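You operate a simulated robot arm through the tools that you are given. There is no shell and no other tool. Be economical: measure what you need, move in short steps, check, and stop when the job is done.

You are at the controls of a simulated robot arm. One attempt, no reset.

## Task
Pack the orange cable in the spare box and fasten it.
Fine: lid seated, both clasps shut.

Only the result counts: the job must be done as asked and must still hold three seconds after the hand-in. Knocking over, shifting, dropping, spilling or breaking anything else fails it. A push-on lid holds only when it is set on centred and level and pressed home; a screw cap is set on level and turned clockwise until tight.

## Robot
A 7-joint arm with a two-finger parallel gripper, fixed in place. Base frame: the origin is at the foot of the arm, x ahead of it, y to its left, z up. Lengths are in mm, angles in degrees, forces in N, time in s.
Its first joint turns from -115.0 to 115.0 degrees. Payload 3.91 kg.
Tool frame: the origin (TCP) lies between the finger pads and is the grasp point; the fingertips stand 30 mm ahead of it; z points along the fingers, y is the line along which they close. Largest opening 110 mm; finger width 20, thickness 10; the body of the gripper, 48 by 112 mm, starts 55 mm behind the TCP.
Orientation is told as [roll, pitch, yaw] about the base's x, y, z axes, in that order, counted from this pose: with the fingers straight down and closing along the base's y, the tool's x points along the base's -x, its y along +y and its z along -z.

## Interface
- The arm moves only by the tool jog_arm. Its argument "deltas" is a list of rows, each an object of numbers (a shift or turn left out is 0, a gripper value left out holds the last): "rx", "ry", "rz": the turn, a rotation vector about the base's x, y, z in units of 90 degrees (1.0 is 90 degrees); "tx", "ty", "tz": the shift along the base's x, y, z in units of 300 mm (1.0 is 300 mm); "hand": the closure, from 0 (fully open) to 1 (shut). In form: [{"rx": .., "ry": .., "rz": .., "tx": .., "ty": .., "tz": .., "hand": ..}, ...]. A call has 1 to 8 rows; each row is the pose to reach, as a shift and turn from the pose commanded when the call began. A call with a number of a shift or a turn outside -1 to 1 is refused whole. A row lasts 0.2 s, in which the tool goes at most 50 mm and 8.6 degrees; a call with a longer step from one row to the next is refused whole, and so is a gripper value outside its range. Where a pose cannot be reached the arm comes as near as it can. A force on the tool above 40 N (or 10 N above the force at the start of the call, whichever is more), or a blocked arm, ends the call early, and 0.2 s more pass. Each finger travels about 108 mm/s and halts on what it meets, pressing with about 26 N; the grip force reading is that of the motor and also rises with nothing between the fingers. The clock runs only during rows and for 0.2 s after the last one: add rows that repeat a pose to give the fingers time. It gives the time, the measured TCP pose, the force on the tool (base axes), the opening and the grip force at its end, in the units of the frame above (readings bear some noise).
- Cameras (640 x 400 px; columns grow to the right, rows downward): "scene" is fixed at [215.3, 646.9, 1040.1]; the picture's right is [-0.98, -0.22, 0.00], its down [-0.20, 0.88, -0.44] and it looks along [0.10, -0.43, -0.90] (base axes); focal length 298 px, centre (320, 200). "wrist" rides on the gripper at [-36, 0, -57] in the tool frame; the picture's right is [0.00, -1.00, 0.00], its down [0.97, 0.00, -0.24] and it looks along [0.24, 0.00, 0.97] (tool axes); focal length 218 px, centre (320, 200). There is no depth. A picture from a camera that has moved, and an enlarged one, comes with that camera's place and axes in the base frame and with its lens. The place of the scene camera against the robot may be out by one fixed shift of up to 12 mm in any direction.
- get_image(camera): a new picture of that camera. The clock stands still meanwhile.
- raise_lower(by): slides the trunk up (or, below 0, down) by that many mm; the arm rides with it, the base frame stays. It gives what a move gives, with no picture.
- enlarge(camera, box): a new picture of the part [left, top, right, bottom] of that camera's present view, enlarged. The clock stands still meanwhile.
- job_done(): hands the job in; it is judged then, once.

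Go step by step. Nothing tells you positions but the pictures and the camera data: compare them with the known pose of the tool, close in by small moves and look again before you grip or let go. The budget is 120 turns and 84 pictures, counting those below and the enlarged ones. Unless the task says otherwise, let go and move clear before handing in, and close with one line.

The tools are called by a JSON object that holds its "method" and its "body". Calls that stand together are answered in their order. jog_arm: Moves the arm, as the interface text tells. Its arguments: {"type":"object","properties":{"deltas":{"type":"array"}},"required":["deltas"]} The other tools are called the same way: raise_lower (by) slides the trunk up or down; get_image (camera) takes a picture; enlarge (camera, box) takes an enlarged picture of a part of a camera's view; job_done () hands the job in.

At the start:

```text
time: 0.0
ee_pos: [223.0, 415.3, 743.1]
tcp_rot: [-0.1, 0.0, 0.1]
force: [-0.3, -0.4, 0.3]
grip_width: 110.0
grip_force: 0.0
trunk travel left (down, up): [-350.0, 640.0]
```

scene: 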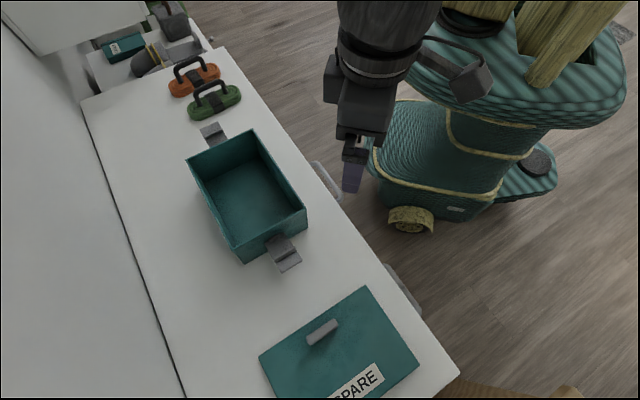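
wrist: 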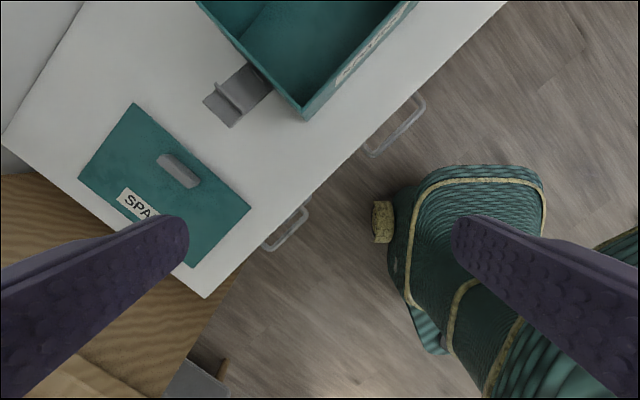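

The box stands open with its clasps out, the SPARE lid is near the camera, and an orange and a green handled item lie at the far end. I'll look closer before moving.

{"method": "enlarge", "body": {"camera": "scene", "box": [80, 0, 280, 125]}}

{"method": "enlarge", "body": {"camera": "scene", "box": [160, 110, 336, 280]}}

{"method": "enlarge", "body": {"camera": "scene", "box": [240, 270, 448, 400]}}

```text
3.20 times, centred on (180, 62) of scene
camera zoom: at [215.3, 646.9, 1040.1], right [-0.98, -0.22, 0.0], down [-0.2, 0.88, -0.44], along [0.1, -0.43, -0.9], focal length 954 px, centre (768, 640)
```

zoom: 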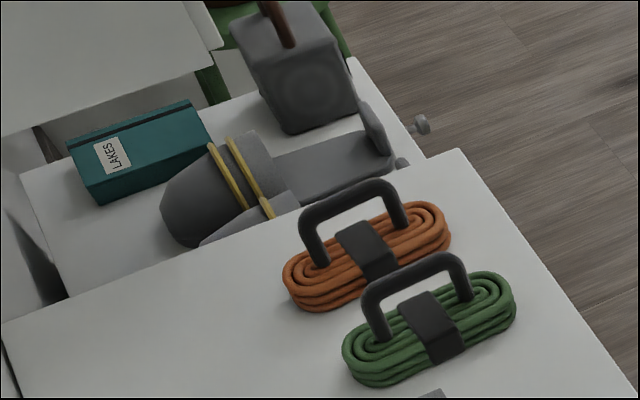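

```text
2.35 times, centred on (248, 195) of scene
camera zoom: at [215.3, 646.9, 1040.1], right [-0.98, -0.22, 0.0], down [-0.2, 0.88, -0.44], along [0.1, -0.43, -0.9], focal length 702 px, centre (489, 212)
```

zoom: 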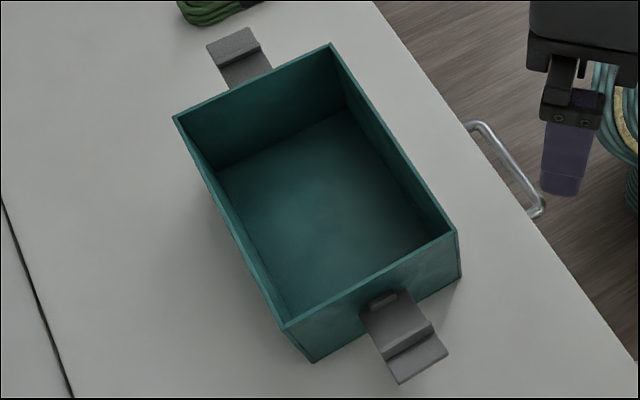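

```text
3.08 times, centred on (344, 335) of scene
camera zoom: at [215.3, 646.9, 1040.1], right [-0.98, -0.22, 0.0], down [-0.2, 0.88, -0.44], along [0.1, -0.43, -0.9], focal length 918 px, centre (246, -215)
```

zoom: 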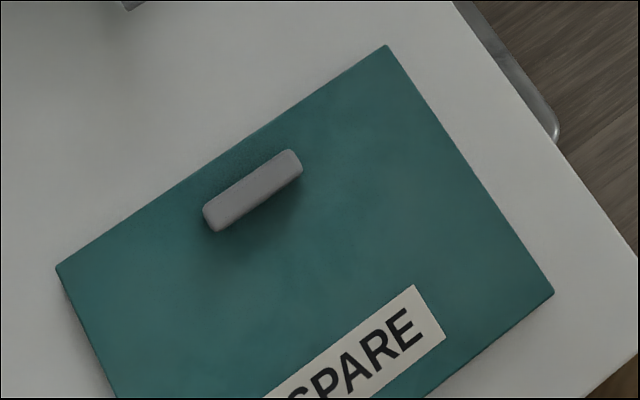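

By comparing both views, the table top seems to lie near z≈480, not 255. I'll move over the box, turned 45° to line up with the table, and measure there.

{"method": "jog_arm", "body": {"deltas": [{"tx": 0.13, "ty": 0, "tz": 0.05, "rz": 0.083, "hand": 0}, {"tx": 0.26, "ty": 0, "tz": 0.1, "rz": 0.166}, {"tx": 0.39, "ty": 0, "tz": 0.1, "rz": 0.25}, {"tx": 0.52, "ty": 0, "tz": 0.1, "rz": 0.333}, {"tx": 0.65, "ty": 0, "tz": 0.1, "rz": 0.416}, {"tx": 0.78, "ty": 0, "tz": 0.1, "rz": 0.5}]}}

{"method": "get_image", "body": {"camera": "wrist"}}

```text
time: 1.4
ee_pos: [453.5, 414.5, 772.3]
tcp_rot: [0.1, 0.0, 45.0]
force: [-0.6, 0.1, -0.5]
grip_width: 110.1
grip_force: 0.1
trunk travel left (down, up): [-350.0, 640.0]
```

```text
78 pictures are left
camera wrist: at [480.4, 440.6, 829.8], right [0.71, -0.71, 0.0], down [-0.68, -0.69, 0.24], along [-0.17, -0.17, -0.97], focal length 218 px, centre (320, 200)
```

wrist: 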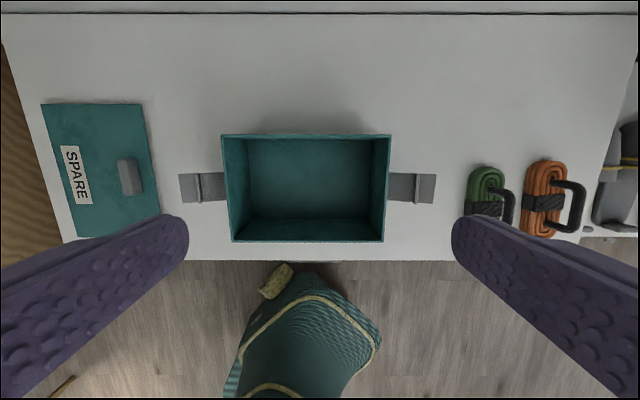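

One view now shows everything: the lid, box and cables all line up with the table at 45°. Next I'll go above the orange cable for a second viewpoint.

{"method": "jog_arm", "body": {"deltas": [{"tx": 0.09, "ty": -0.112}, {"tx": 0.18, "ty": -0.225}, {"tx": 0.27, "ty": -0.337}, {"tx": 0.36, "ty": -0.45}, {"tx": 0.45, "ty": -0.562}, {"tx": 0.54, "ty": -0.675}, {"tx": 0.63, "ty": -0.787, "tz": -0.1}, {"tx": 0.727, "ty": -0.9, "tz": -0.2}]}}

{"method": "get_image", "body": {"camera": "wrist"}}

```text
refused: row 7 steps farther than a row can; nothing moved
```

```text
77 pictures are left
camera wrist: at [480.4, 440.6, 829.8], right [0.71, -0.71, 0.0], down [-0.68, -0.69, 0.24], along [-0.17, -0.17, -0.97], focal length 218 px, centre (320, 200)
```

wrist: 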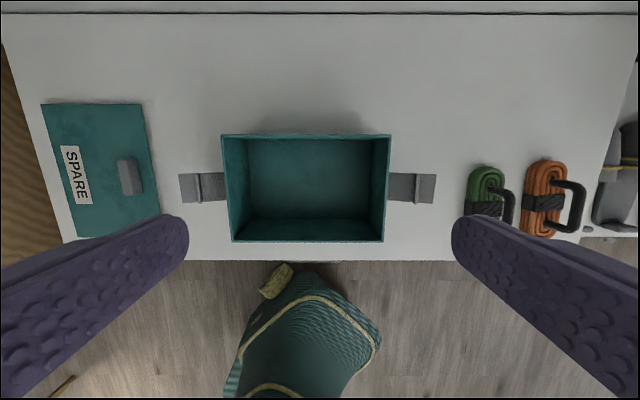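

Last row was a little too long; I'll repeat with the descent spread evenly.

{"method": "jog_arm", "body": {"deltas": [{"tx": 0.09, "ty": -0.112, "tz": -0.02}, {"tx": 0.18, "ty": -0.225, "tz": -0.04}, {"tx": 0.27, "ty": -0.337, "tz": -0.07}, {"tx": 0.36, "ty": -0.45, "tz": -0.1}, {"tx": 0.45, "ty": -0.562, "tz": -0.13}, {"tx": 0.54, "ty": -0.675, "tz": -0.16}, {"tx": 0.63, "ty": -0.787, "tz": -0.18}, {"tx": 0.727, "ty": -0.9, "tz": -0.2}]}}

{"method": "get_image", "body": {"camera": "wrist"}}

```text
time: 3.2
ee_pos: [673.7, 148.0, 712.7]
tcp_rot: [0.1, -0.1, 45.1]
force: [0.6, 0.5, -0.1]
grip_width: 110.1
grip_force: 0.0
trunk travel left (down, up): [-350.0, 640.0]
```

```text
76 pictures are left
camera wrist: at [700.0, 172.5, 770.0], right [0.71, -0.71, 0.0], down [-0.69, -0.69, 0.24], along [-0.17, -0.17, -0.97], focal length 218 px, centre (320, 200)
```

wrist: 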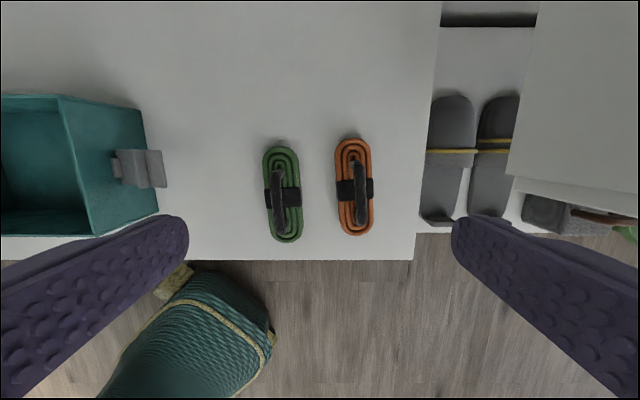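

Both cables are now clearly visible, with the orange one at about p≈423 along the table and its mid-height near z≈455. I'll centre over it and drop some way.

{"method": "jog_arm", "body": {"deltas": [{"tx": 0.053, "ty": -0.067, "tz": -0.08}, {"tx": 0.107, "ty": -0.135, "tz": -0.16}, {"tx": 0.107, "ty": -0.135, "tz": -0.31}]}}

{"method": "get_image", "body": {"camera": "wrist"}}

```text
time: 4.0
ee_pos: [705.1, 107.9, 616.9]
tcp_rot: [0.0, 0.0, 45.0]
force: [-0.5, -0.1, -0.2]
grip_width: 110.0
grip_force: 0.0
trunk travel left (down, up): [-350.0, 640.0]
```

```text
75 pictures are left
camera wrist: at [732.7, 132.4, 674.6], right [0.71, -0.71, 0.0], down [-0.69, -0.69, 0.24], along [-0.17, -0.17, -0.97], focal length 218 px, centre (320, 200)
```

wrist: 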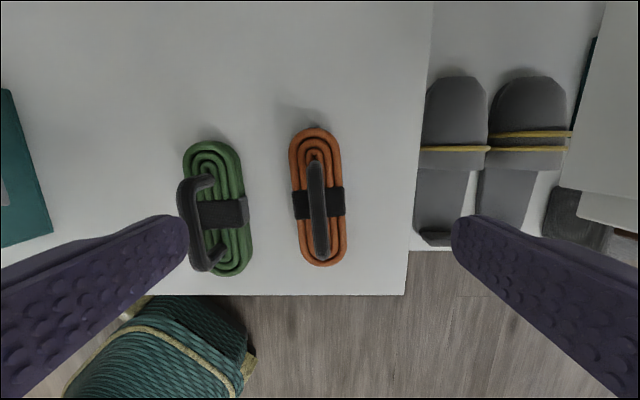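

I'm now centred over the orange cable, whose handle stands upright with its top around z≈505. I'll part-close the fingers and come down straddling it, then look again.

{"method": "jog_arm", "body": {"deltas": [{"tx": -0.038, "ty": -0.041, "tz": -0.05, "hand": 0.45}, {"tx": -0.038, "ty": -0.041, "tz": -0.15, "hand": 0.45}, {"tx": -0.038, "ty": -0.041, "tz": -0.22, "hand": 0.45}, {"tx": -0.038, "ty": -0.041, "tz": -0.22, "hand": 0.45}]}}

{"method": "get_image", "body": {"camera": "wrist"}}

{"method": "enlarge", "body": {"camera": "scene", "box": [110, 30, 270, 130]}}

```text
time: 5.0
ee_pos: [695.2, 95.3, 554.2]
tcp_rot: [-0.1, 0.1, 45.0]
force: [0.6, -0.2, 0.0]
grip_width: 60.8
grip_force: 0.2
trunk travel left (down, up): [-350.0, 640.0]
```

```text
74 pictures are left
camera wrist: at [721.3, 120.2, 610.6], right [0.71, -0.71, 0.0], down [-0.69, -0.69, 0.24], along [-0.17, -0.17, -0.97], focal length 218 px, centre (320, 200)
```

wrist: 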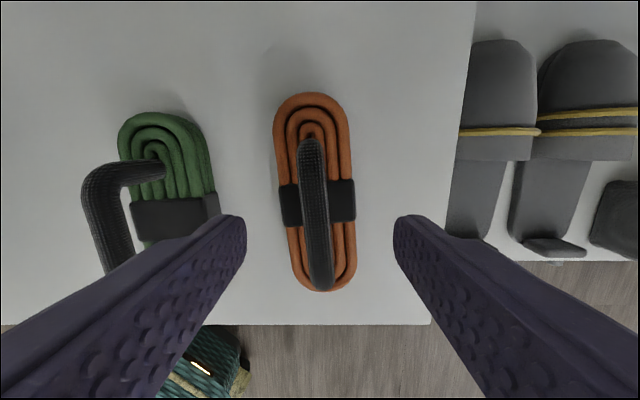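

```text
4.00 times, centred on (190, 80) of scene
camera zoom: at [215.3, 646.9, 1040.1], right [-0.98, -0.22, 0.0], down [-0.2, 0.88, -0.44], along [0.1, -0.43, -0.9], focal length 1193 px, centre (840, 680)
```

zoom: 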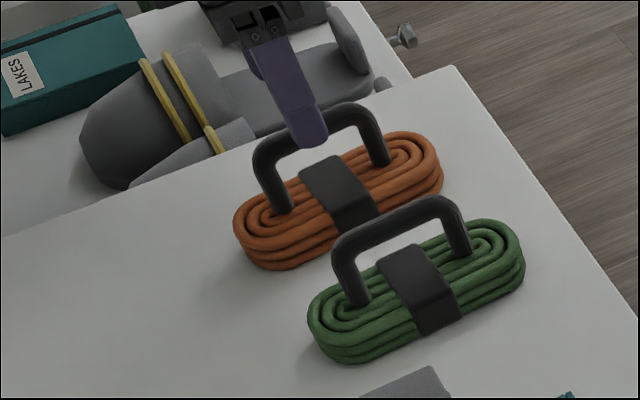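

The handle (top z≈510) is between the fingers and centred. I'll lower to TCP z≈500 and close.

{"method": "jog_arm", "body": {"deltas": [{"tz": -0.1}, {"tz": -0.18}, {"tz": -0.18}, {"tz": -0.18, "hand": 1}, {"tz": -0.18, "hand": 1}, {"tz": -0.18, "hand": 1}]}}

{"method": "enlarge", "body": {"camera": "scene", "box": [110, 30, 270, 130]}}

```text
time: 6.4
ee_pos: [696.3, 93.1, 500.6]
tcp_rot: [0.0, 0.0, 45.0]
force: [0.6, -0.7, 0.7]
grip_width: 13.0
grip_force: 25.3
trunk travel left (down, up): [-350.0, 640.0]
```

```text
4.00 times, centred on (190, 80) of scene
camera zoom: at [215.3, 646.9, 1040.1], right [-0.98, -0.22, 0.0], down [-0.2, 0.88, -0.44], along [0.1, -0.43, -0.9], focal length 1193 px, centre (840, 680)
```

zoom: 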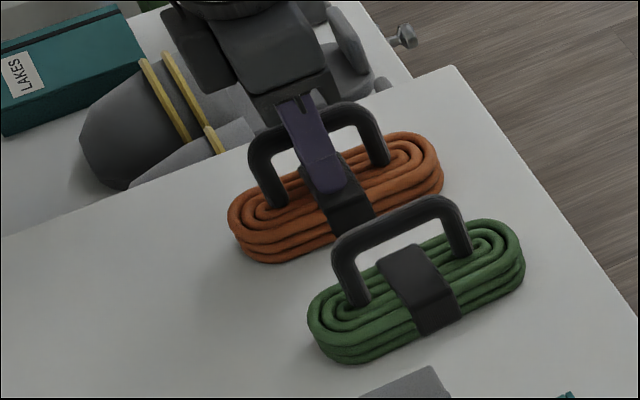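

The handle is gripped (13 mm between fingers, 25 N). I'll lift straight up, clear of the green handle, then start towards the box.

{"method": "jog_arm", "body": {"deltas": [{"tz": 0.08}, {"tz": 0.2}, {"tz": 0.32}, {"tz": 0.44}, {"tz": 0.52}, {"tz": 0.52}]}}

{"method": "get_image", "body": {"camera": "wrist"}}

```text
time: 7.8
ee_pos: [696.0, 95.3, 653.8]
tcp_rot: [0.0, 0.0, 45.0]
force: [-0.2, -0.5, -0.5]
grip_width: 0.0
grip_force: 26.5
trunk travel left (down, up): [-350.0, 640.0]
```

```text
71 pictures are left
camera wrist: at [722.7, 119.5, 711.7], right [0.71, -0.71, 0.0], down [-0.69, -0.69, 0.24], along [-0.17, -0.17, -0.97], focal length 218 px, centre (320, 200)
```

wrist: 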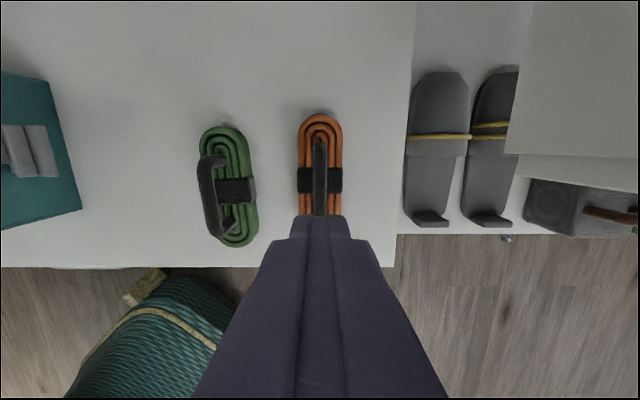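

The grip slipped off during the lift. The cable still stands upright where it was, so I'll go back a little deeper, close, then lift very slowly.

{"method": "jog_arm", "body": {"deltas": [{"tz": -0.1, "hand": 0.45}, {"tz": -0.22, "hand": 0.45}, {"tz": -0.34}, {"tz": -0.44}, {"tz": -0.52}, {"tz": -0.54}, {"tz": -0.54}]}}

{"method": "get_image", "body": {"camera": "wrist"}}

{"method": "enlarge", "body": {"camera": "scene", "box": [150, 40, 246, 100]}}

```text
time: 9.4
ee_pos: [697.5, 91.9, 494.8]
tcp_rot: [0.0, 0.0, 45.0]
force: [0.1, -0.2, -0.4]
grip_width: 60.5
grip_force: 0.0
trunk travel left (down, up): [-350.0, 640.0]
```

```text
70 pictures are left
camera wrist: at [722.9, 118.1, 552.2], right [0.71, -0.71, 0.0], down [-0.69, -0.69, 0.24], along [-0.17, -0.17, -0.97], focal length 218 px, centre (320, 200)
```

wrist: 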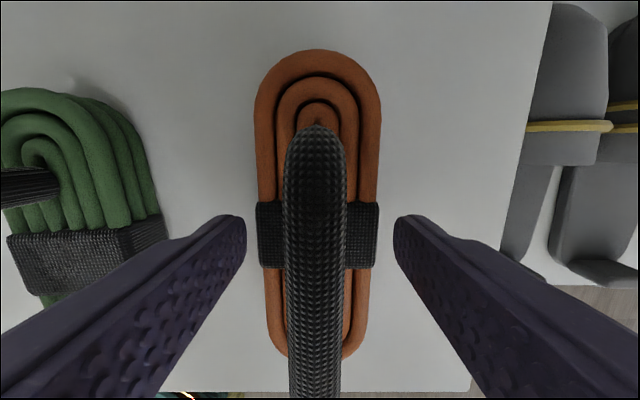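

```text
6.67 times, centred on (198, 70) of scene
camera zoom: at [215.3, 646.9, 1040.1], right [-0.98, -0.22, 0.0], down [-0.2, 0.88, -0.44], along [0.1, -0.43, -0.9], focal length 1988 px, centre (1133, 1067)
```

zoom: 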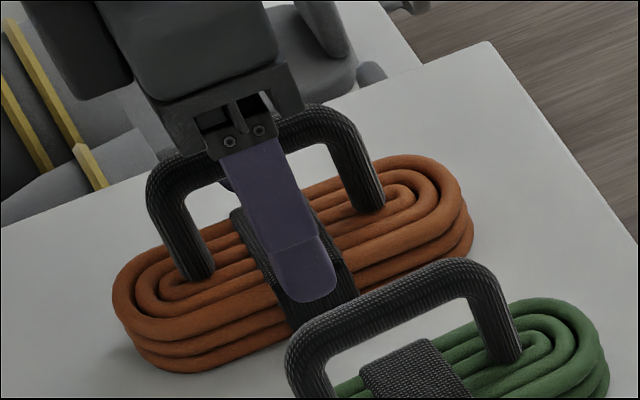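

The fingers straddle the handle well. I'll close, give it time, and lift only a little, slowly.

{"method": "jog_arm", "body": {"deltas": [{"hand": 1}, {"hand": 1}, {"hand": 1}, {"hand": 1}, {"hand": 1, "tz": 0.007}, {"hand": 1, "tz": 0.017}, {"hand": 1, "tz": 0.03}, {"hand": 1, "tz": 0.04}]}}

{"method": "enlarge", "body": {"camera": "scene", "box": [150, 40, 246, 100]}}

```text
time: 11.2
ee_pos: [694.2, 91.4, 505.2]
tcp_rot: [-0.1, 0.1, 45.0]
force: [0.6, -0.5, -2.0]
grip_width: 52.4
grip_force: 26.4
trunk travel left (down, up): [-350.0, 640.0]
```

```text
6.67 times, centred on (198, 70) of scene
camera zoom: at [215.3, 646.9, 1040.1], right [-0.98, -0.22, 0.0], down [-0.2, 0.88, -0.44], along [0.1, -0.43, -0.9], focal length 1988 px, centre (1133, 1067)
```

zoom: 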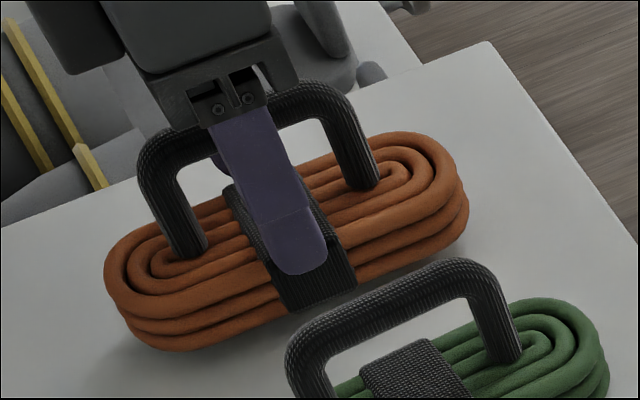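

The fingers now hold the cable's body (52 mm) and it has risen, but only with the fingertips. I'll set it back down and take a deeper hold.

{"method": "jog_arm", "body": {"deltas": [{"tz": -0.02}, {"tz": -0.04}, {"tz": -0.042}, {"tz": -0.042, "hand": 0.42}, {"tz": -0.042, "hand": 0.42}, {"tz": -0.07, "hand": 0.42}, {"tz": -0.1, "hand": 0.42}, {"tz": -0.1, "hand": 0.42}]}}

{"method": "jog_arm", "body": {"deltas": [{"hand": 1}, {"hand": 1}, {"hand": 1}, {"hand": 1, "tz": 0.01}, {"hand": 1, "tz": 0.025}, {"hand": 1, "tz": 0.04}, {"hand": 1, "tz": 0.06}, {"hand": 1, "tz": 0.08}]}}

{"method": "enlarge", "body": {"camera": "scene", "box": [150, 40, 246, 100]}}

```text
time: 13.0
ee_pos: [694.5, 92.8, 476.3]
tcp_rot: [0.0, -0.1, 45.0]
force: [-0.7, 0.0, 0.9]
grip_width: 63.9
grip_force: 0.1
trunk travel left (down, up): [-350.0, 640.0]
```

```text
time: 14.8
ee_pos: [694.9, 92.0, 499.6]
tcp_rot: [0.0, 0.0, 45.0]
force: [0.3, 0.4, -1.1]
grip_width: 52.5
grip_force: 26.1
trunk travel left (down, up): [-350.0, 640.0]
```

```text
6.67 times, centred on (198, 70) of scene
camera zoom: at [215.3, 646.9, 1040.1], right [-0.98, -0.22, 0.0], down [-0.2, 0.88, -0.44], along [0.1, -0.43, -0.9], focal length 1988 px, centre (1133, 1067)
```

zoom: 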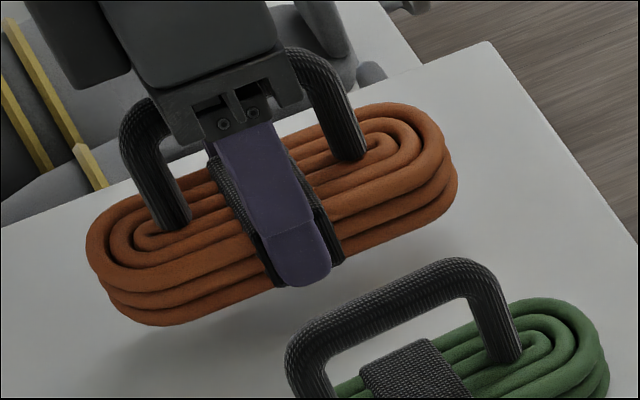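

Now it has a firm, deep hold and the cable is level. I'll lift it to a safe height and check.

{"method": "jog_arm", "body": {"deltas": [{"tz": 0.05}, {"tz": 0.11}, {"tz": 0.18}, {"tz": 0.26}, {"tz": 0.34}, {"tz": 0.42}, {"tz": 0.48}, {"tz": 0.5}]}}

{"method": "jog_arm", "body": {"deltas": [{"tx": -0.04, "ty": 0.047}, {"tx": -0.1, "ty": 0.118, "rz": -0.05}, {"tx": -0.16, "ty": 0.19, "rz": -0.12}, {"tx": -0.22, "ty": 0.26, "rz": -0.2}, {"tx": -0.28, "ty": 0.33, "rz": -0.28}, {"tx": -0.34, "ty": 0.4, "rz": -0.36}, {"tx": -0.4, "ty": 0.47, "rz": -0.44}, {"tx": -0.46, "ty": 0.54, "rz": -0.52}]}}

{"method": "get_image", "body": {"camera": "scene"}}

```text
time: 16.6
ee_pos: [695.7, 93.5, 650.1]
tcp_rot: [0.0, 0.0, 45.0]
force: [-0.7, -0.1, -0.7]
grip_width: 52.4
grip_force: 26.3
trunk travel left (down, up): [-350.0, 640.0]
```

```text
time: 18.4
ee_pos: [557.4, 252.2, 650.4]
tcp_rot: [0.0, 0.0, -1.9]
force: [0.3, 1.4, -1.1]
grip_width: 52.7
grip_force: 25.6
trunk travel left (down, up): [-350.0, 640.0]
```

```text
66 pictures are left
```

scene: 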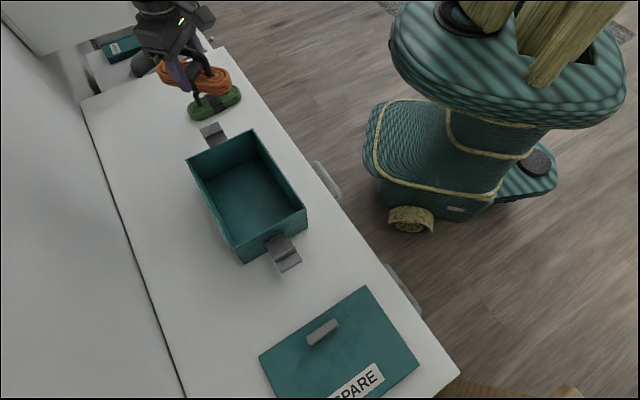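

The cable is held and travelling well. Next I'll finish the move over the box and the turn.

{"method": "jog_arm", "body": {"deltas": [{"tx": -0.06, "ty": 0.07, "rz": -0.07}, {"tx": -0.12, "ty": 0.144, "rz": -0.14}, {"tx": -0.19, "ty": 0.228, "rz": -0.21}, {"tx": -0.26, "ty": 0.31, "rz": -0.28}, {"tx": -0.33, "ty": 0.395, "rz": -0.35}, {"tx": -0.39, "ty": 0.47, "rz": -0.42}, {"tx": -0.439, "ty": 0.528, "rz": -0.48}, {"tx": -0.439, "ty": 0.528, "rz": -0.48}]}}

{"method": "get_image", "body": {"camera": "wrist"}}

{"method": "enlarge", "body": {"camera": "scene", "box": [160, 100, 336, 210]}}

```text
time: 20.2
ee_pos: [423.8, 414.4, 648.8]
tcp_rot: [0.0, 0.0, -45.1]
force: [0.7, 0.2, -1.6]
grip_width: 52.3
grip_force: 26.2
trunk travel left (down, up): [-350.0, 640.0]
```

```text
65 pictures are left
camera wrist: at [449.2, 389.4, 705.5], right [-0.71, -0.71, 0.0], down [-0.69, 0.69, 0.24], along [-0.17, 0.17, -0.97], focal length 218 px, centre (320, 200)
```

wrist: 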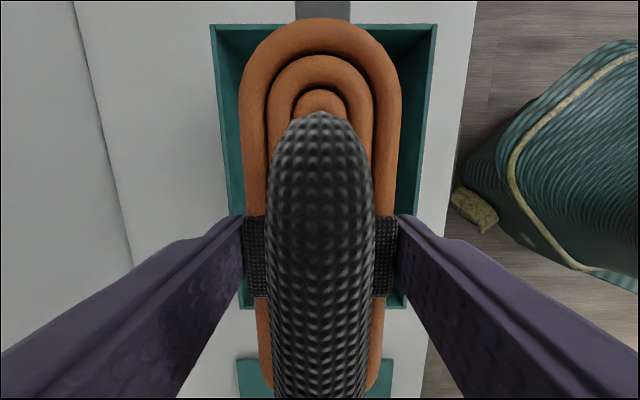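

```text
3.64 times, centred on (248, 155) of scene
camera zoom: at [215.3, 646.9, 1040.1], right [-0.98, -0.22, 0.0], down [-0.2, 0.88, -0.44], along [0.1, -0.43, -0.9], focal length 1085 px, centre (582, 364)
```

zoom: 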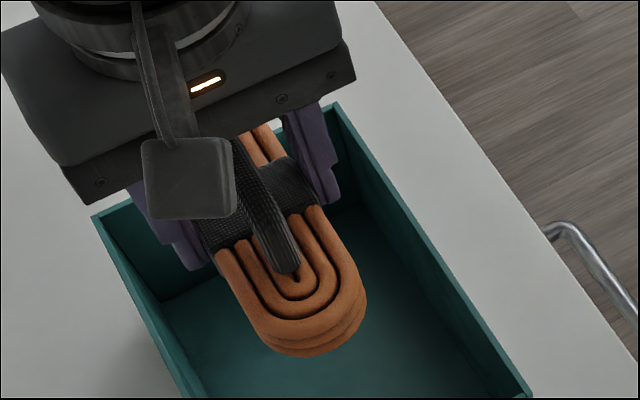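

The cable sits centred over the box interior (box spans p −100..120, q 516..665). I'll lower it in slowly.

{"method": "jog_arm", "body": {"deltas": [{"tx": 0.005, "ty": -0.012, "tz": -0.06}, {"tx": 0.005, "ty": -0.012, "tz": -0.15}, {"tx": 0.005, "ty": -0.012, "tz": -0.24}, {"tx": 0.005, "ty": -0.012, "tz": -0.33}, {"tx": 0.005, "ty": -0.012, "tz": -0.41}, {"tx": 0.005, "ty": -0.012, "tz": -0.47}, {"tx": 0.005, "ty": -0.012, "tz": -0.5}, {"tx": 0.005, "ty": -0.012, "tz": -0.51}]}}

{"method": "enlarge", "body": {"camera": "scene", "box": [160, 100, 336, 210]}}

```text
time: 22.0
ee_pos: [426.4, 408.3, 498.5]
tcp_rot: [0.0, 0.0, -45.0]
force: [-0.2, -0.5, -0.7]
grip_width: 52.5
grip_force: 25.6
trunk travel left (down, up): [-350.0, 640.0]
```

```text
3.64 times, centred on (248, 155) of scene
camera zoom: at [215.3, 646.9, 1040.1], right [-0.98, -0.22, 0.0], down [-0.2, 0.88, -0.44], along [0.1, -0.43, -0.9], focal length 1085 px, centre (582, 364)
```

zoom: 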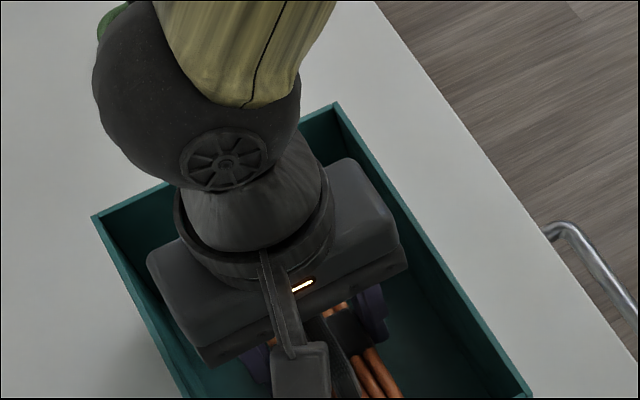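

Going down cleanly with clearance all round. I'll continue in small steps until the cable touches the floor.

{"method": "jog_arm", "body": {"deltas": [{"tz": -0.013}, {"tz": -0.026}, {"tz": -0.036}, {"tz": -0.046}, {"tz": -0.052}]}}

```text
time: 23.2
ee_pos: [425.6, 408.8, 481.6]
tcp_rot: [0.0, 0.1, -45.1]
force: [-1.1, 0.4, -1.5]
grip_width: 52.5
grip_force: 26.0
trunk travel left (down, up): [-350.0, 640.0]
```

{"method": "jog_arm", "body": {"deltas": [{"tz": -0.007}, {"tz": -0.014}, {"tz": -0.02}, {"tz": -0.026}]}}

```text
time: 24.2
ee_pos: [427.1, 409.6, 475.3]
tcp_rot: [0.4, 0.0, -45.0]
force: [-2.0, -3.9, 27.0]
grip_width: 52.3
grip_force: 25.8
trunk travel left (down, up): [-350.0, 640.0]
```

Floor contact felt (27 N). Now I'll ease up a hair, open, and rise clear.

{"method": "jog_arm", "body": {"deltas": [{"tz": 0.008}, {"tz": 0.008, "hand": 0.38}, {"tz": 0.008, "hand": 0.38}, {"tz": 0.04, "hand": 0.38}, {"tz": 0.12}, {"tz": 0.24}, {"tz": 0.38}, {"tz": 0.52}]}}

{"method": "get_image", "body": {"camera": "wrist"}}

```text
time: 26.0
ee_pos: [426.1, 405.1, 630.7]
tcp_rot: [0.0, 0.1, -45.1]
force: [0.0, 0.2, 0.1]
grip_width: 68.0
grip_force: 0.0
trunk travel left (down, up): [-350.0, 640.0]
```

```text
62 pictures are left
camera wrist: at [451.8, 379.3, 687.6], right [-0.71, -0.71, 0.0], down [-0.69, 0.69, 0.24], along [-0.17, 0.17, -0.97], focal length 218 px, centre (320, 200)
```

wrist: 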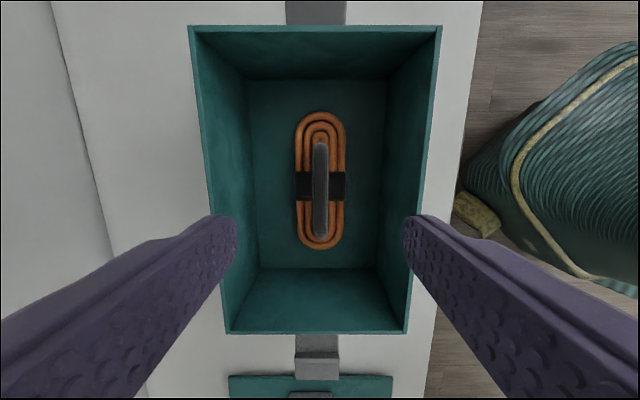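

The cable lies neatly inside the box, well below the rim. Next I'll fetch the lid, moving over it while turning back to yaw 45.

{"method": "jog_arm", "body": {"deltas": [{"tx": 0, "ty": 0, "tz": 0.08, "rz": 0.08, "hand": 0.3}, {"tx": -0.06, "ty": 0.07, "tz": 0.1, "rz": 0.17}, {"tx": -0.15, "ty": 0.17, "tz": 0.1, "rz": 0.26}, {"tx": -0.24, "ty": 0.27, "tz": 0.1, "rz": 0.35}, {"tx": -0.33, "ty": 0.38, "tz": 0.1, "rz": 0.44}, {"tx": -0.42, "ty": 0.49, "tz": 0.1, "rz": 0.53}, {"tx": -0.51, "ty": 0.6, "tz": 0.1, "rz": 0.62}, {"tx": -0.6, "ty": 0.69, "tz": 0.1, "rz": 0.71}]}}

{"method": "jog_arm", "body": {"deltas": [{"tx": -0.03, "ty": 0.04, "rz": 0.09}, {"tx": -0.06, "ty": 0.08, "rz": 0.18}, {"tx": -0.07, "ty": 0.094, "rz": 0.26}, {"tx": -0.07, "ty": 0.094, "rz": 0.29}]}}

{"method": "get_image", "body": {"camera": "wrist"}}

```text
time: 27.8
ee_pos: [242.3, 617.0, 656.5]
tcp_rot: [0.0, 0.0, 19.1]
force: [1.1, 0.1, 0.9]
grip_width: 77.2
grip_force: 0.1
trunk travel left (down, up): [-350.0, 640.0]
```

```text
time: 28.8
ee_pos: [222.9, 645.1, 659.5]
tcp_rot: [0.0, 0.0, 45.1]
force: [-0.5, -1.0, -0.8]
grip_width: 76.8
grip_force: 0.0
trunk travel left (down, up): [-350.0, 640.0]
```

```text
61 pictures are left
camera wrist: at [250.3, 669.7, 716.5], right [0.71, -0.71, 0.0], down [-0.68, -0.69, 0.24], along [-0.17, -0.17, -0.97], focal length 218 px, centre (320, 200)
```

wrist: 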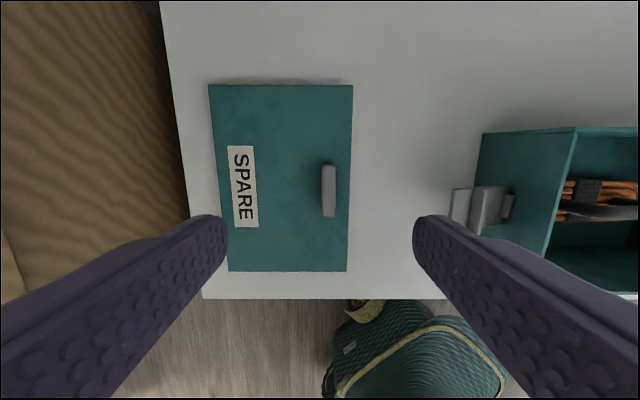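

The lid's long side runs along q, so it must be turned 90° to match the box, and its handle is off-centre towards one long edge. I'll centre over the handle and come lower for a close look.

{"method": "jog_arm", "body": {"deltas": [{"tx": -0.003, "ty": -0.03, "tz": -0.1, "hand": 0.5}, {"tx": -0.005, "ty": -0.06, "tz": -0.22, "hand": 0.5}, {"tx": -0.005, "ty": -0.06, "tz": -0.33, "hand": 0.5}, {"tx": -0.005, "ty": -0.06, "tz": -0.33, "hand": 0.5}]}}

{"method": "get_image", "body": {"camera": "wrist"}}

{"method": "enlarge", "body": {"camera": "scene", "box": [240, 270, 448, 400]}}

```text
time: 29.8
ee_pos: [225.1, 627.3, 561.7]
tcp_rot: [0.0, 0.0, 45.1]
force: [-0.3, 0.9, -0.5]
grip_width: 55.1
grip_force: 0.0
trunk travel left (down, up): [-350.0, 640.0]
```

```text
60 pictures are left
camera wrist: at [251.3, 652.1, 618.1], right [0.71, -0.71, 0.0], down [-0.69, -0.69, 0.24], along [-0.17, -0.17, -0.97], focal length 218 px, centre (320, 200)
```

wrist: 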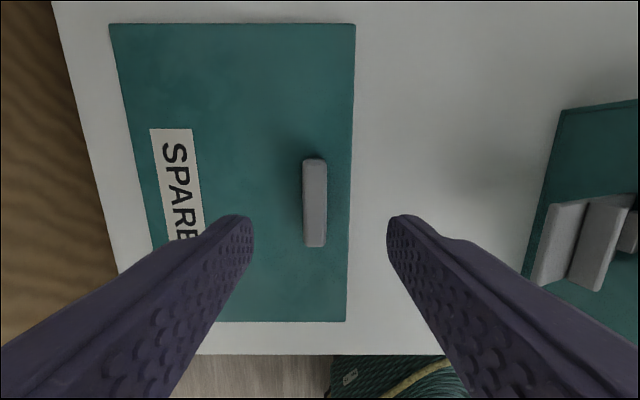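

```text
3.08 times, centred on (344, 335) of scene
camera zoom: at [215.3, 646.9, 1040.1], right [-0.98, -0.22, 0.0], down [-0.2, 0.88, -0.44], along [0.1, -0.43, -0.9], focal length 918 px, centre (246, -215)
```

zoom: 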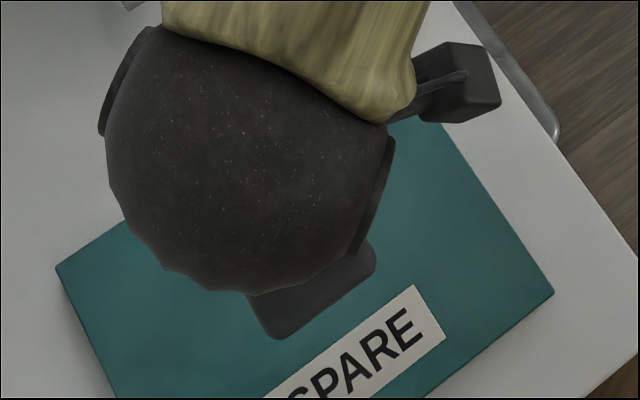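

The lid top is at about z≈454, 229 × 160 mm, with the handle centred at p≈−287, q≈600. I'll lower the fingers around the handle until just above the lid, then check.

{"method": "jog_arm", "body": {"deltas": [{"tx": -0.011, "tz": -0.06, "hand": 0.68}, {"tx": -0.011, "tz": -0.12, "hand": 0.68}, {"tx": -0.011, "tz": -0.18}, {"tx": -0.011, "tz": -0.22}, {"tx": -0.011, "tz": -0.24}, {"tx": -0.011, "tz": -0.245}]}}

{"method": "get_image", "body": {"camera": "wrist"}}

```text
time: 31.2
ee_pos: [222.1, 626.1, 487.0]
tcp_rot: [0.0, 0.1, 45.0]
force: [0.0, 0.9, -0.8]
grip_width: 35.3
grip_force: 0.1
trunk travel left (down, up): [-350.0, 640.0]
```

```text
58 pictures are left
camera wrist: at [247.7, 651.7, 544.3], right [0.71, -0.71, 0.0], down [-0.69, -0.69, 0.24], along [-0.17, -0.17, -0.97], focal length 218 px, centre (320, 200)
```

wrist: 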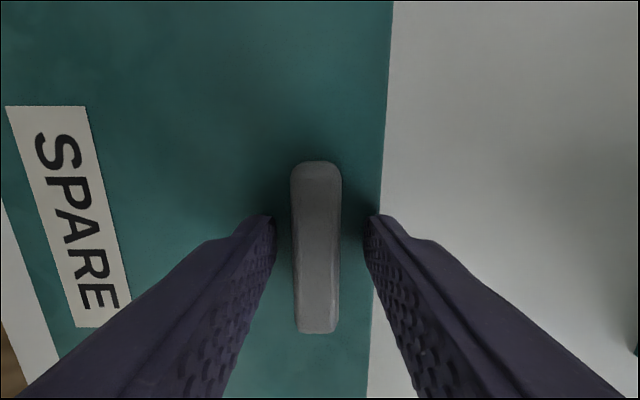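

The handle is centred between the fingers with its top near z≈477. I'll nudge down to touch the lid and then grip.

{"method": "jog_arm", "body": {"deltas": [{"tz": -0.005}, {"tz": -0.01}, {"tz": -0.012}]}}

```text
time: 32.0
ee_pos: [223.9, 625.5, 486.3]
tcp_rot: [0.1, -0.2, 45.0]
force: [2.4, -1.5, 12.9]
grip_width: 35.4
grip_force: 0.1
trunk travel left (down, up): [-350.0, 640.0]
```

Touching the lid (13 N). I'll back off slightly, grip, and lift a little.

{"method": "jog_arm", "body": {"deltas": [{"tz": 0.009}, {"tz": 0.009, "hand": 1}, {"tz": 0.009, "hand": 1}, {"tz": 0.009, "hand": 1}, {"tz": 0.02}, {"tz": 0.04}, {"tz": 0.07}, {"tz": 0.1}]}}

{"method": "get_image", "body": {"camera": "wrist"}}

{"method": "enlarge", "body": {"camera": "scene", "box": [240, 270, 448, 400]}}

```text
time: 33.8
ee_pos: [220.8, 627.6, 512.6]
tcp_rot: [0.0, 0.1, 45.0]
force: [-0.3, -0.4, -0.3]
grip_width: 15.5
grip_force: 26.3
trunk travel left (down, up): [-350.0, 640.0]
```

```text
57 pictures are left
camera wrist: at [246.4, 652.2, 569.4], right [0.71, -0.71, 0.0], down [-0.69, -0.69, 0.24], along [-0.17, -0.17, -0.97], focal length 218 px, centre (320, 200)
```

wrist: 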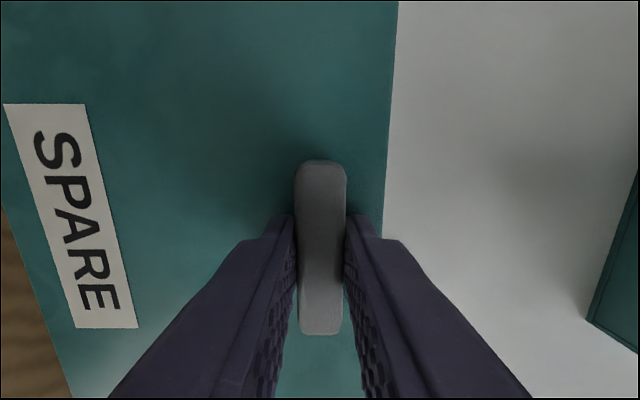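

```text
3.08 times, centred on (344, 335) of scene
camera zoom: at [215.3, 646.9, 1040.1], right [-0.98, -0.22, 0.0], down [-0.2, 0.88, -0.44], along [0.1, -0.43, -0.9], focal length 918 px, centre (246, -215)
```

zoom: 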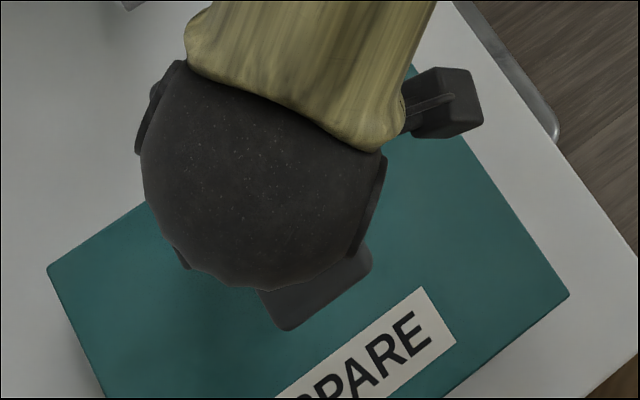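

The lid is up, level and firmly gripped. I'll raise it well above the rim and carry it towards the box, turning −90° on the way.

{"method": "jog_arm", "body": {"deltas": [{"tz": 0.06}, {"tz": 0.15}, {"tz": 0.25}, {"tz": 0.35}, {"tz": 0.42}, {"tz": 0.45}]}}

{"method": "jog_arm", "body": {"deltas": [{"tx": 0.02, "ty": -0.03, "rz": -0.04}, {"tx": 0.06, "ty": -0.09, "rz": -0.1}, {"tx": 0.11, "ty": -0.16, "rz": -0.17}, {"tx": 0.16, "ty": -0.24, "rz": -0.24}, {"tx": 0.21, "ty": -0.32, "rz": -0.31}, {"tx": 0.26, "ty": -0.4, "rz": -0.38}, {"tx": 0.31, "ty": -0.48, "rz": -0.46}, {"tx": 0.36, "ty": -0.55, "rz": -0.54}]}}

{"method": "jog_arm", "body": {"deltas": [{"tx": 0.04, "ty": -0.06, "rz": -0.08}, {"tx": 0.09, "ty": -0.13, "rz": -0.16}, {"tx": 0.13, "ty": -0.2, "rz": -0.24}, {"tx": 0.16, "ty": -0.25, "rz": -0.32}, {"tx": 0.186, "ty": -0.29, "rz": -0.39}, {"tx": 0.192, "ty": -0.297, "rz": -0.44}, {"tx": 0.192, "ty": -0.297, "rz": -0.46}, {"tx": 0.192, "ty": -0.297, "rz": -0.46}]}}

{"method": "get_image", "body": {"camera": "wrist"}}

{"method": "get_image", "body": {"camera": "scene"}}

```text
time: 35.2
ee_pos: [222.0, 626.3, 649.4]
tcp_rot: [0.1, 0.0, 45.0]
force: [0.2, 0.0, -1.1]
grip_width: 15.6
grip_force: 25.9
trunk travel left (down, up): [-350.0, 640.0]
```

```text
time: 37.0
ee_pos: [330.3, 460.6, 645.9]
tcp_rot: [0.0, -0.1, -3.7]
force: [0.3, -0.4, -1.3]
grip_width: 15.6
grip_force: 25.7
trunk travel left (down, up): [-350.0, 640.0]
```

```text
time: 38.8
ee_pos: [386.5, 372.6, 648.0]
tcp_rot: [0.0, 0.0, -45.0]
force: [-0.1, 0.3, -0.9]
grip_width: 15.6
grip_force: 26.1
trunk travel left (down, up): [-350.0, 640.0]
```

```text
55 pictures are left
camera wrist: at [413.0, 347.2, 705.4], right [-0.71, -0.71, 0.0], down [-0.69, 0.69, 0.24], along [-0.17, 0.17, -0.97], focal length 218 px, centre (320, 200)
```

wrist: 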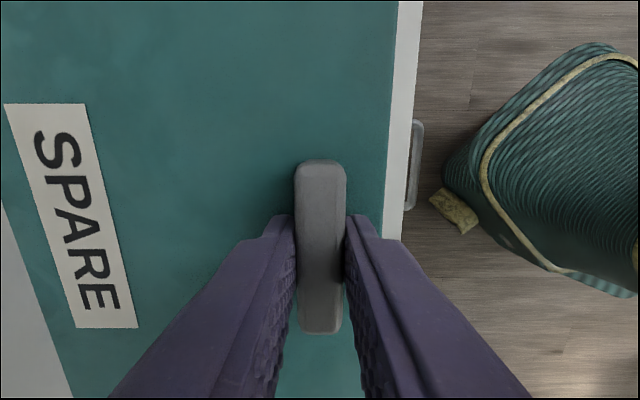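

```text
54 pictures are left
```

scene: 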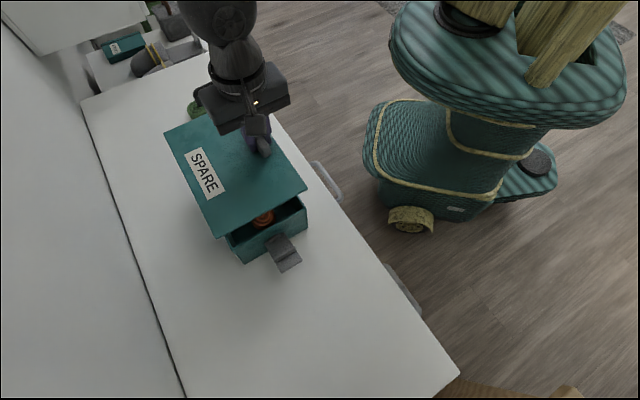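

The lid is over the box and level. By my numbers it's centred within about 1 mm, so I'll lower to roughly 1 cm above the rim and compare corners in the scene view.

{"method": "jog_arm", "body": {"deltas": [{"tz": -0.03}, {"tz": -0.07}, {"tz": -0.11}, {"tz": -0.14}, {"tz": -0.14}]}}

{"method": "enlarge", "body": {"camera": "scene", "box": [200, 180, 328, 260]}}

{"method": "enlarge", "body": {"camera": "scene", "box": [160, 110, 288, 190]}}

```text
time: 40.0
ee_pos: [387.6, 371.8, 606.0]
tcp_rot: [0.0, 0.0, -45.1]
force: [0.1, 0.5, -0.7]
grip_width: 15.5
grip_force: 26.0
trunk travel left (down, up): [-350.0, 640.0]
```

```text
5.00 times, centred on (264, 220) of scene
camera zoom: at [215.3, 646.9, 1040.1], right [-0.98, -0.22, 0.0], down [-0.2, 0.88, -0.44], along [0.1, -0.43, -0.9], focal length 1491 px, centre (600, 100)
```

zoom: 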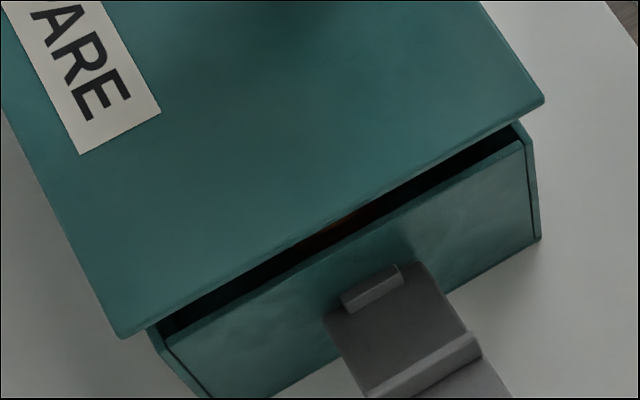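

```text
5.00 times, centred on (224, 150) of scene
camera zoom: at [215.3, 646.9, 1040.1], right [-0.98, -0.22, 0.0], down [-0.2, 0.88, -0.44], along [0.1, -0.43, -0.9], focal length 1491 px, centre (800, 450)
```

zoom: 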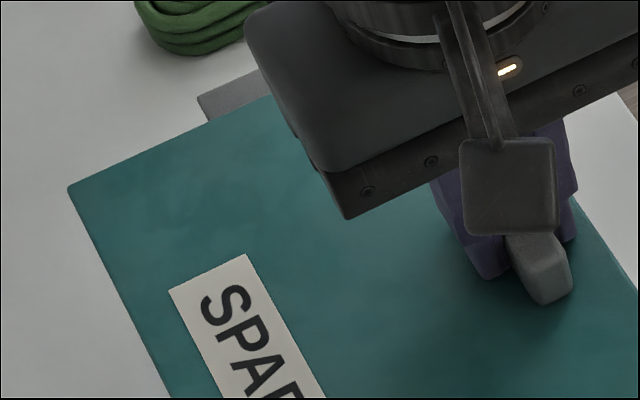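

The corner comparison puts the lid about 1.3 mm too far along p, with q fine. I'll correct that and lower gently until the lid meets the box.

{"method": "jog_arm", "body": {"deltas": [{"tx": -0.003, "ty": 0.003, "tz": -0.02}, {"tx": -0.003, "ty": 0.003, "tz": -0.04}, {"tx": -0.003, "ty": 0.003, "tz": -0.055}, {"tx": -0.003, "ty": 0.003, "tz": -0.065}, {"tx": -0.003, "ty": 0.003, "tz": -0.075}, {"tx": -0.003, "ty": 0.003, "tz": -0.083}]}}

{"method": "enlarge", "body": {"camera": "scene", "box": [200, 180, 328, 260]}}

```text
time: 41.4
ee_pos: [387.9, 372.6, 580.8]
tcp_rot: [-0.1, -0.1, -45.0]
force: [-0.1, -0.6, 0.1]
grip_width: 15.4
grip_force: 26.2
trunk travel left (down, up): [-350.0, 640.0]
```

```text
5.00 times, centred on (264, 220) of scene
camera zoom: at [215.3, 646.9, 1040.1], right [-0.98, -0.22, 0.0], down [-0.2, 0.88, -0.44], along [0.1, -0.43, -0.9], focal length 1491 px, centre (600, 100)
```

zoom: 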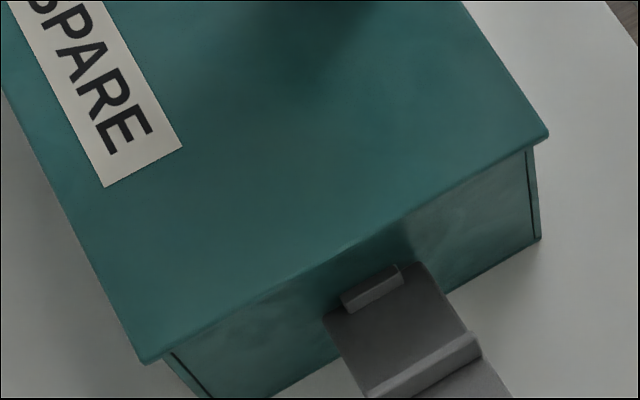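

It's aligned and just above the rim, with no contact yet. Continuing down in 1–2 mm steps.

{"method": "jog_arm", "body": {"deltas": [{"tz": -0.006}, {"tz": -0.012}, {"tz": -0.018}, {"tz": -0.024}, {"tz": -0.03}]}}

```text
time: 42.6
ee_pos: [385.0, 373.4, 575.9]
tcp_rot: [0.3, 0.1, -45.1]
force: [-3.5, 0.3, 23.7]
grip_width: 15.8
grip_force: 25.8
trunk travel left (down, up): [-350.0, 640.0]
```

Contact at z≈576 (24 N), right about where seating was expected. I'll look at how the lid sits.

{"method": "enlarge", "body": {"camera": "scene", "box": [200, 180, 328, 260]}}

{"method": "get_image", "body": {"camera": "wrist"}}

```text
5.00 times, centred on (264, 220) of scene
camera zoom: at [215.3, 646.9, 1040.1], right [-0.98, -0.22, 0.0], down [-0.2, 0.88, -0.44], along [0.1, -0.43, -0.9], focal length 1491 px, centre (600, 100)
```

zoom: 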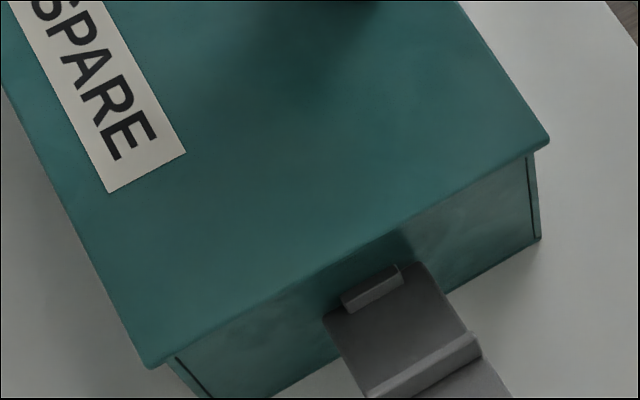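

```text
49 pictures are left
camera wrist: at [412.0, 348.1, 632.9], right [-0.71, -0.71, -0.01], down [-0.69, 0.68, 0.24], along [-0.17, 0.17, -0.97], focal length 218 px, centre (320, 200)
```

wrist: 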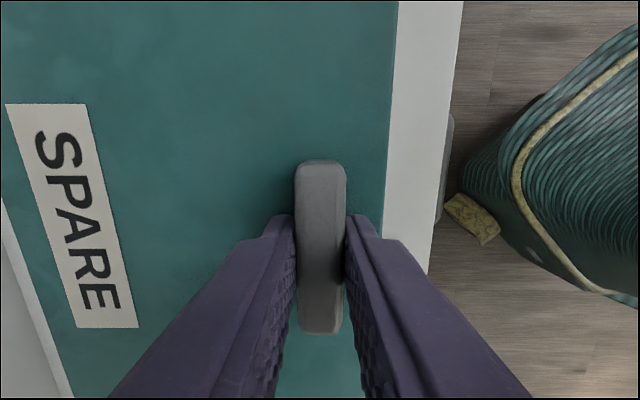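

The lid plate overlaps the rim as a seated lid would. I'll let go, rise a bit, and look before pressing its centre home.

{"method": "jog_arm", "body": {"deltas": [{"tz": 0.008}, {"tz": 0.012, "hand": 0.7}, {"tz": 0.012, "hand": 0.7}, {"tz": 0.012, "hand": 0.7}, {"tz": 0.08}, {"tz": 0.2}, {"tz": 0.32}, {"tz": 0.44}]}}

{"method": "get_image", "body": {"camera": "wrist"}}

{"method": "enlarge", "body": {"camera": "scene", "box": [160, 110, 336, 280]}}

```text
time: 44.4
ee_pos: [384.4, 370.6, 703.8]
tcp_rot: [0.0, 0.0, -45.0]
force: [0.6, 0.2, 0.2]
grip_width: 33.2
grip_force: 0.2
trunk travel left (down, up): [-350.0, 640.0]
```

```text
48 pictures are left
camera wrist: at [410.1, 345.1, 761.4], right [-0.71, -0.71, 0.0], down [-0.69, 0.69, 0.24], along [-0.17, 0.17, -0.97], focal length 218 px, centre (320, 200)
```

wrist: 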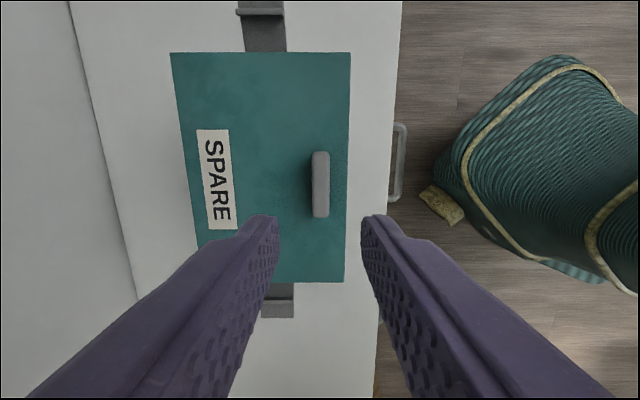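

```text
2.35 times, centred on (248, 195) of scene
camera zoom: at [215.3, 646.9, 1040.1], right [-0.98, -0.22, 0.0], down [-0.2, 0.88, -0.44], along [0.1, -0.43, -0.9], focal length 702 px, centre (489, 212)
```

zoom: 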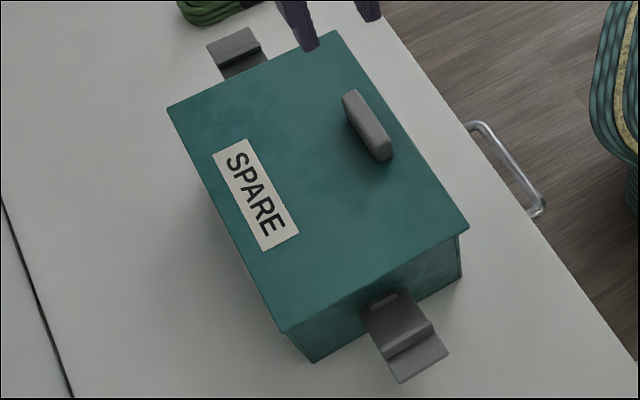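

The lid looks level and centred. I'll close the fingers and press down on its centre.

{"method": "jog_arm", "body": {"deltas": [{"tx": 0.06, "ty": 0.06, "tz": 0, "hand": 1}, {"tx": 0.124, "ty": 0.124, "tz": -0.03, "hand": 1}, {"tx": 0.124, "ty": 0.124, "tz": -0.15}, {"tx": 0.124, "ty": 0.124, "tz": -0.27}, {"tx": 0.124, "ty": 0.124, "tz": -0.36}, {"tx": 0.124, "ty": 0.124, "tz": -0.4}, {"tx": 0.124, "ty": 0.124, "tz": -0.41}]}}

{"method": "jog_arm", "body": {"deltas": [{"tz": -0.01}, {"tz": -0.02}, {"tz": -0.03}, {"tz": -0.04}, {"tz": -0.05}, {"tz": -0.06}]}}

```text
time: 46.0
ee_pos: [424.2, 408.2, 580.0]
tcp_rot: [0.1, 0.0, -45.0]
force: [0.1, 0.1, 0.2]
grip_width: 0.0
grip_force: 26.2
trunk travel left (down, up): [-350.0, 640.0]
```

```text
time: 47.1
ee_pos: [425.2, 410.6, 575.2]
tcp_rot: [0.7, 0.1, -45.0]
force: [-0.2, -1.2, 19.6]
grip_width: 0.0
grip_force: 26.0
trunk travel left (down, up): [-350.0, 640.0]
stopped in row 5: the force on the tool passed its limit (the readings are from after the stop); the commanded pose is now the measured one
```

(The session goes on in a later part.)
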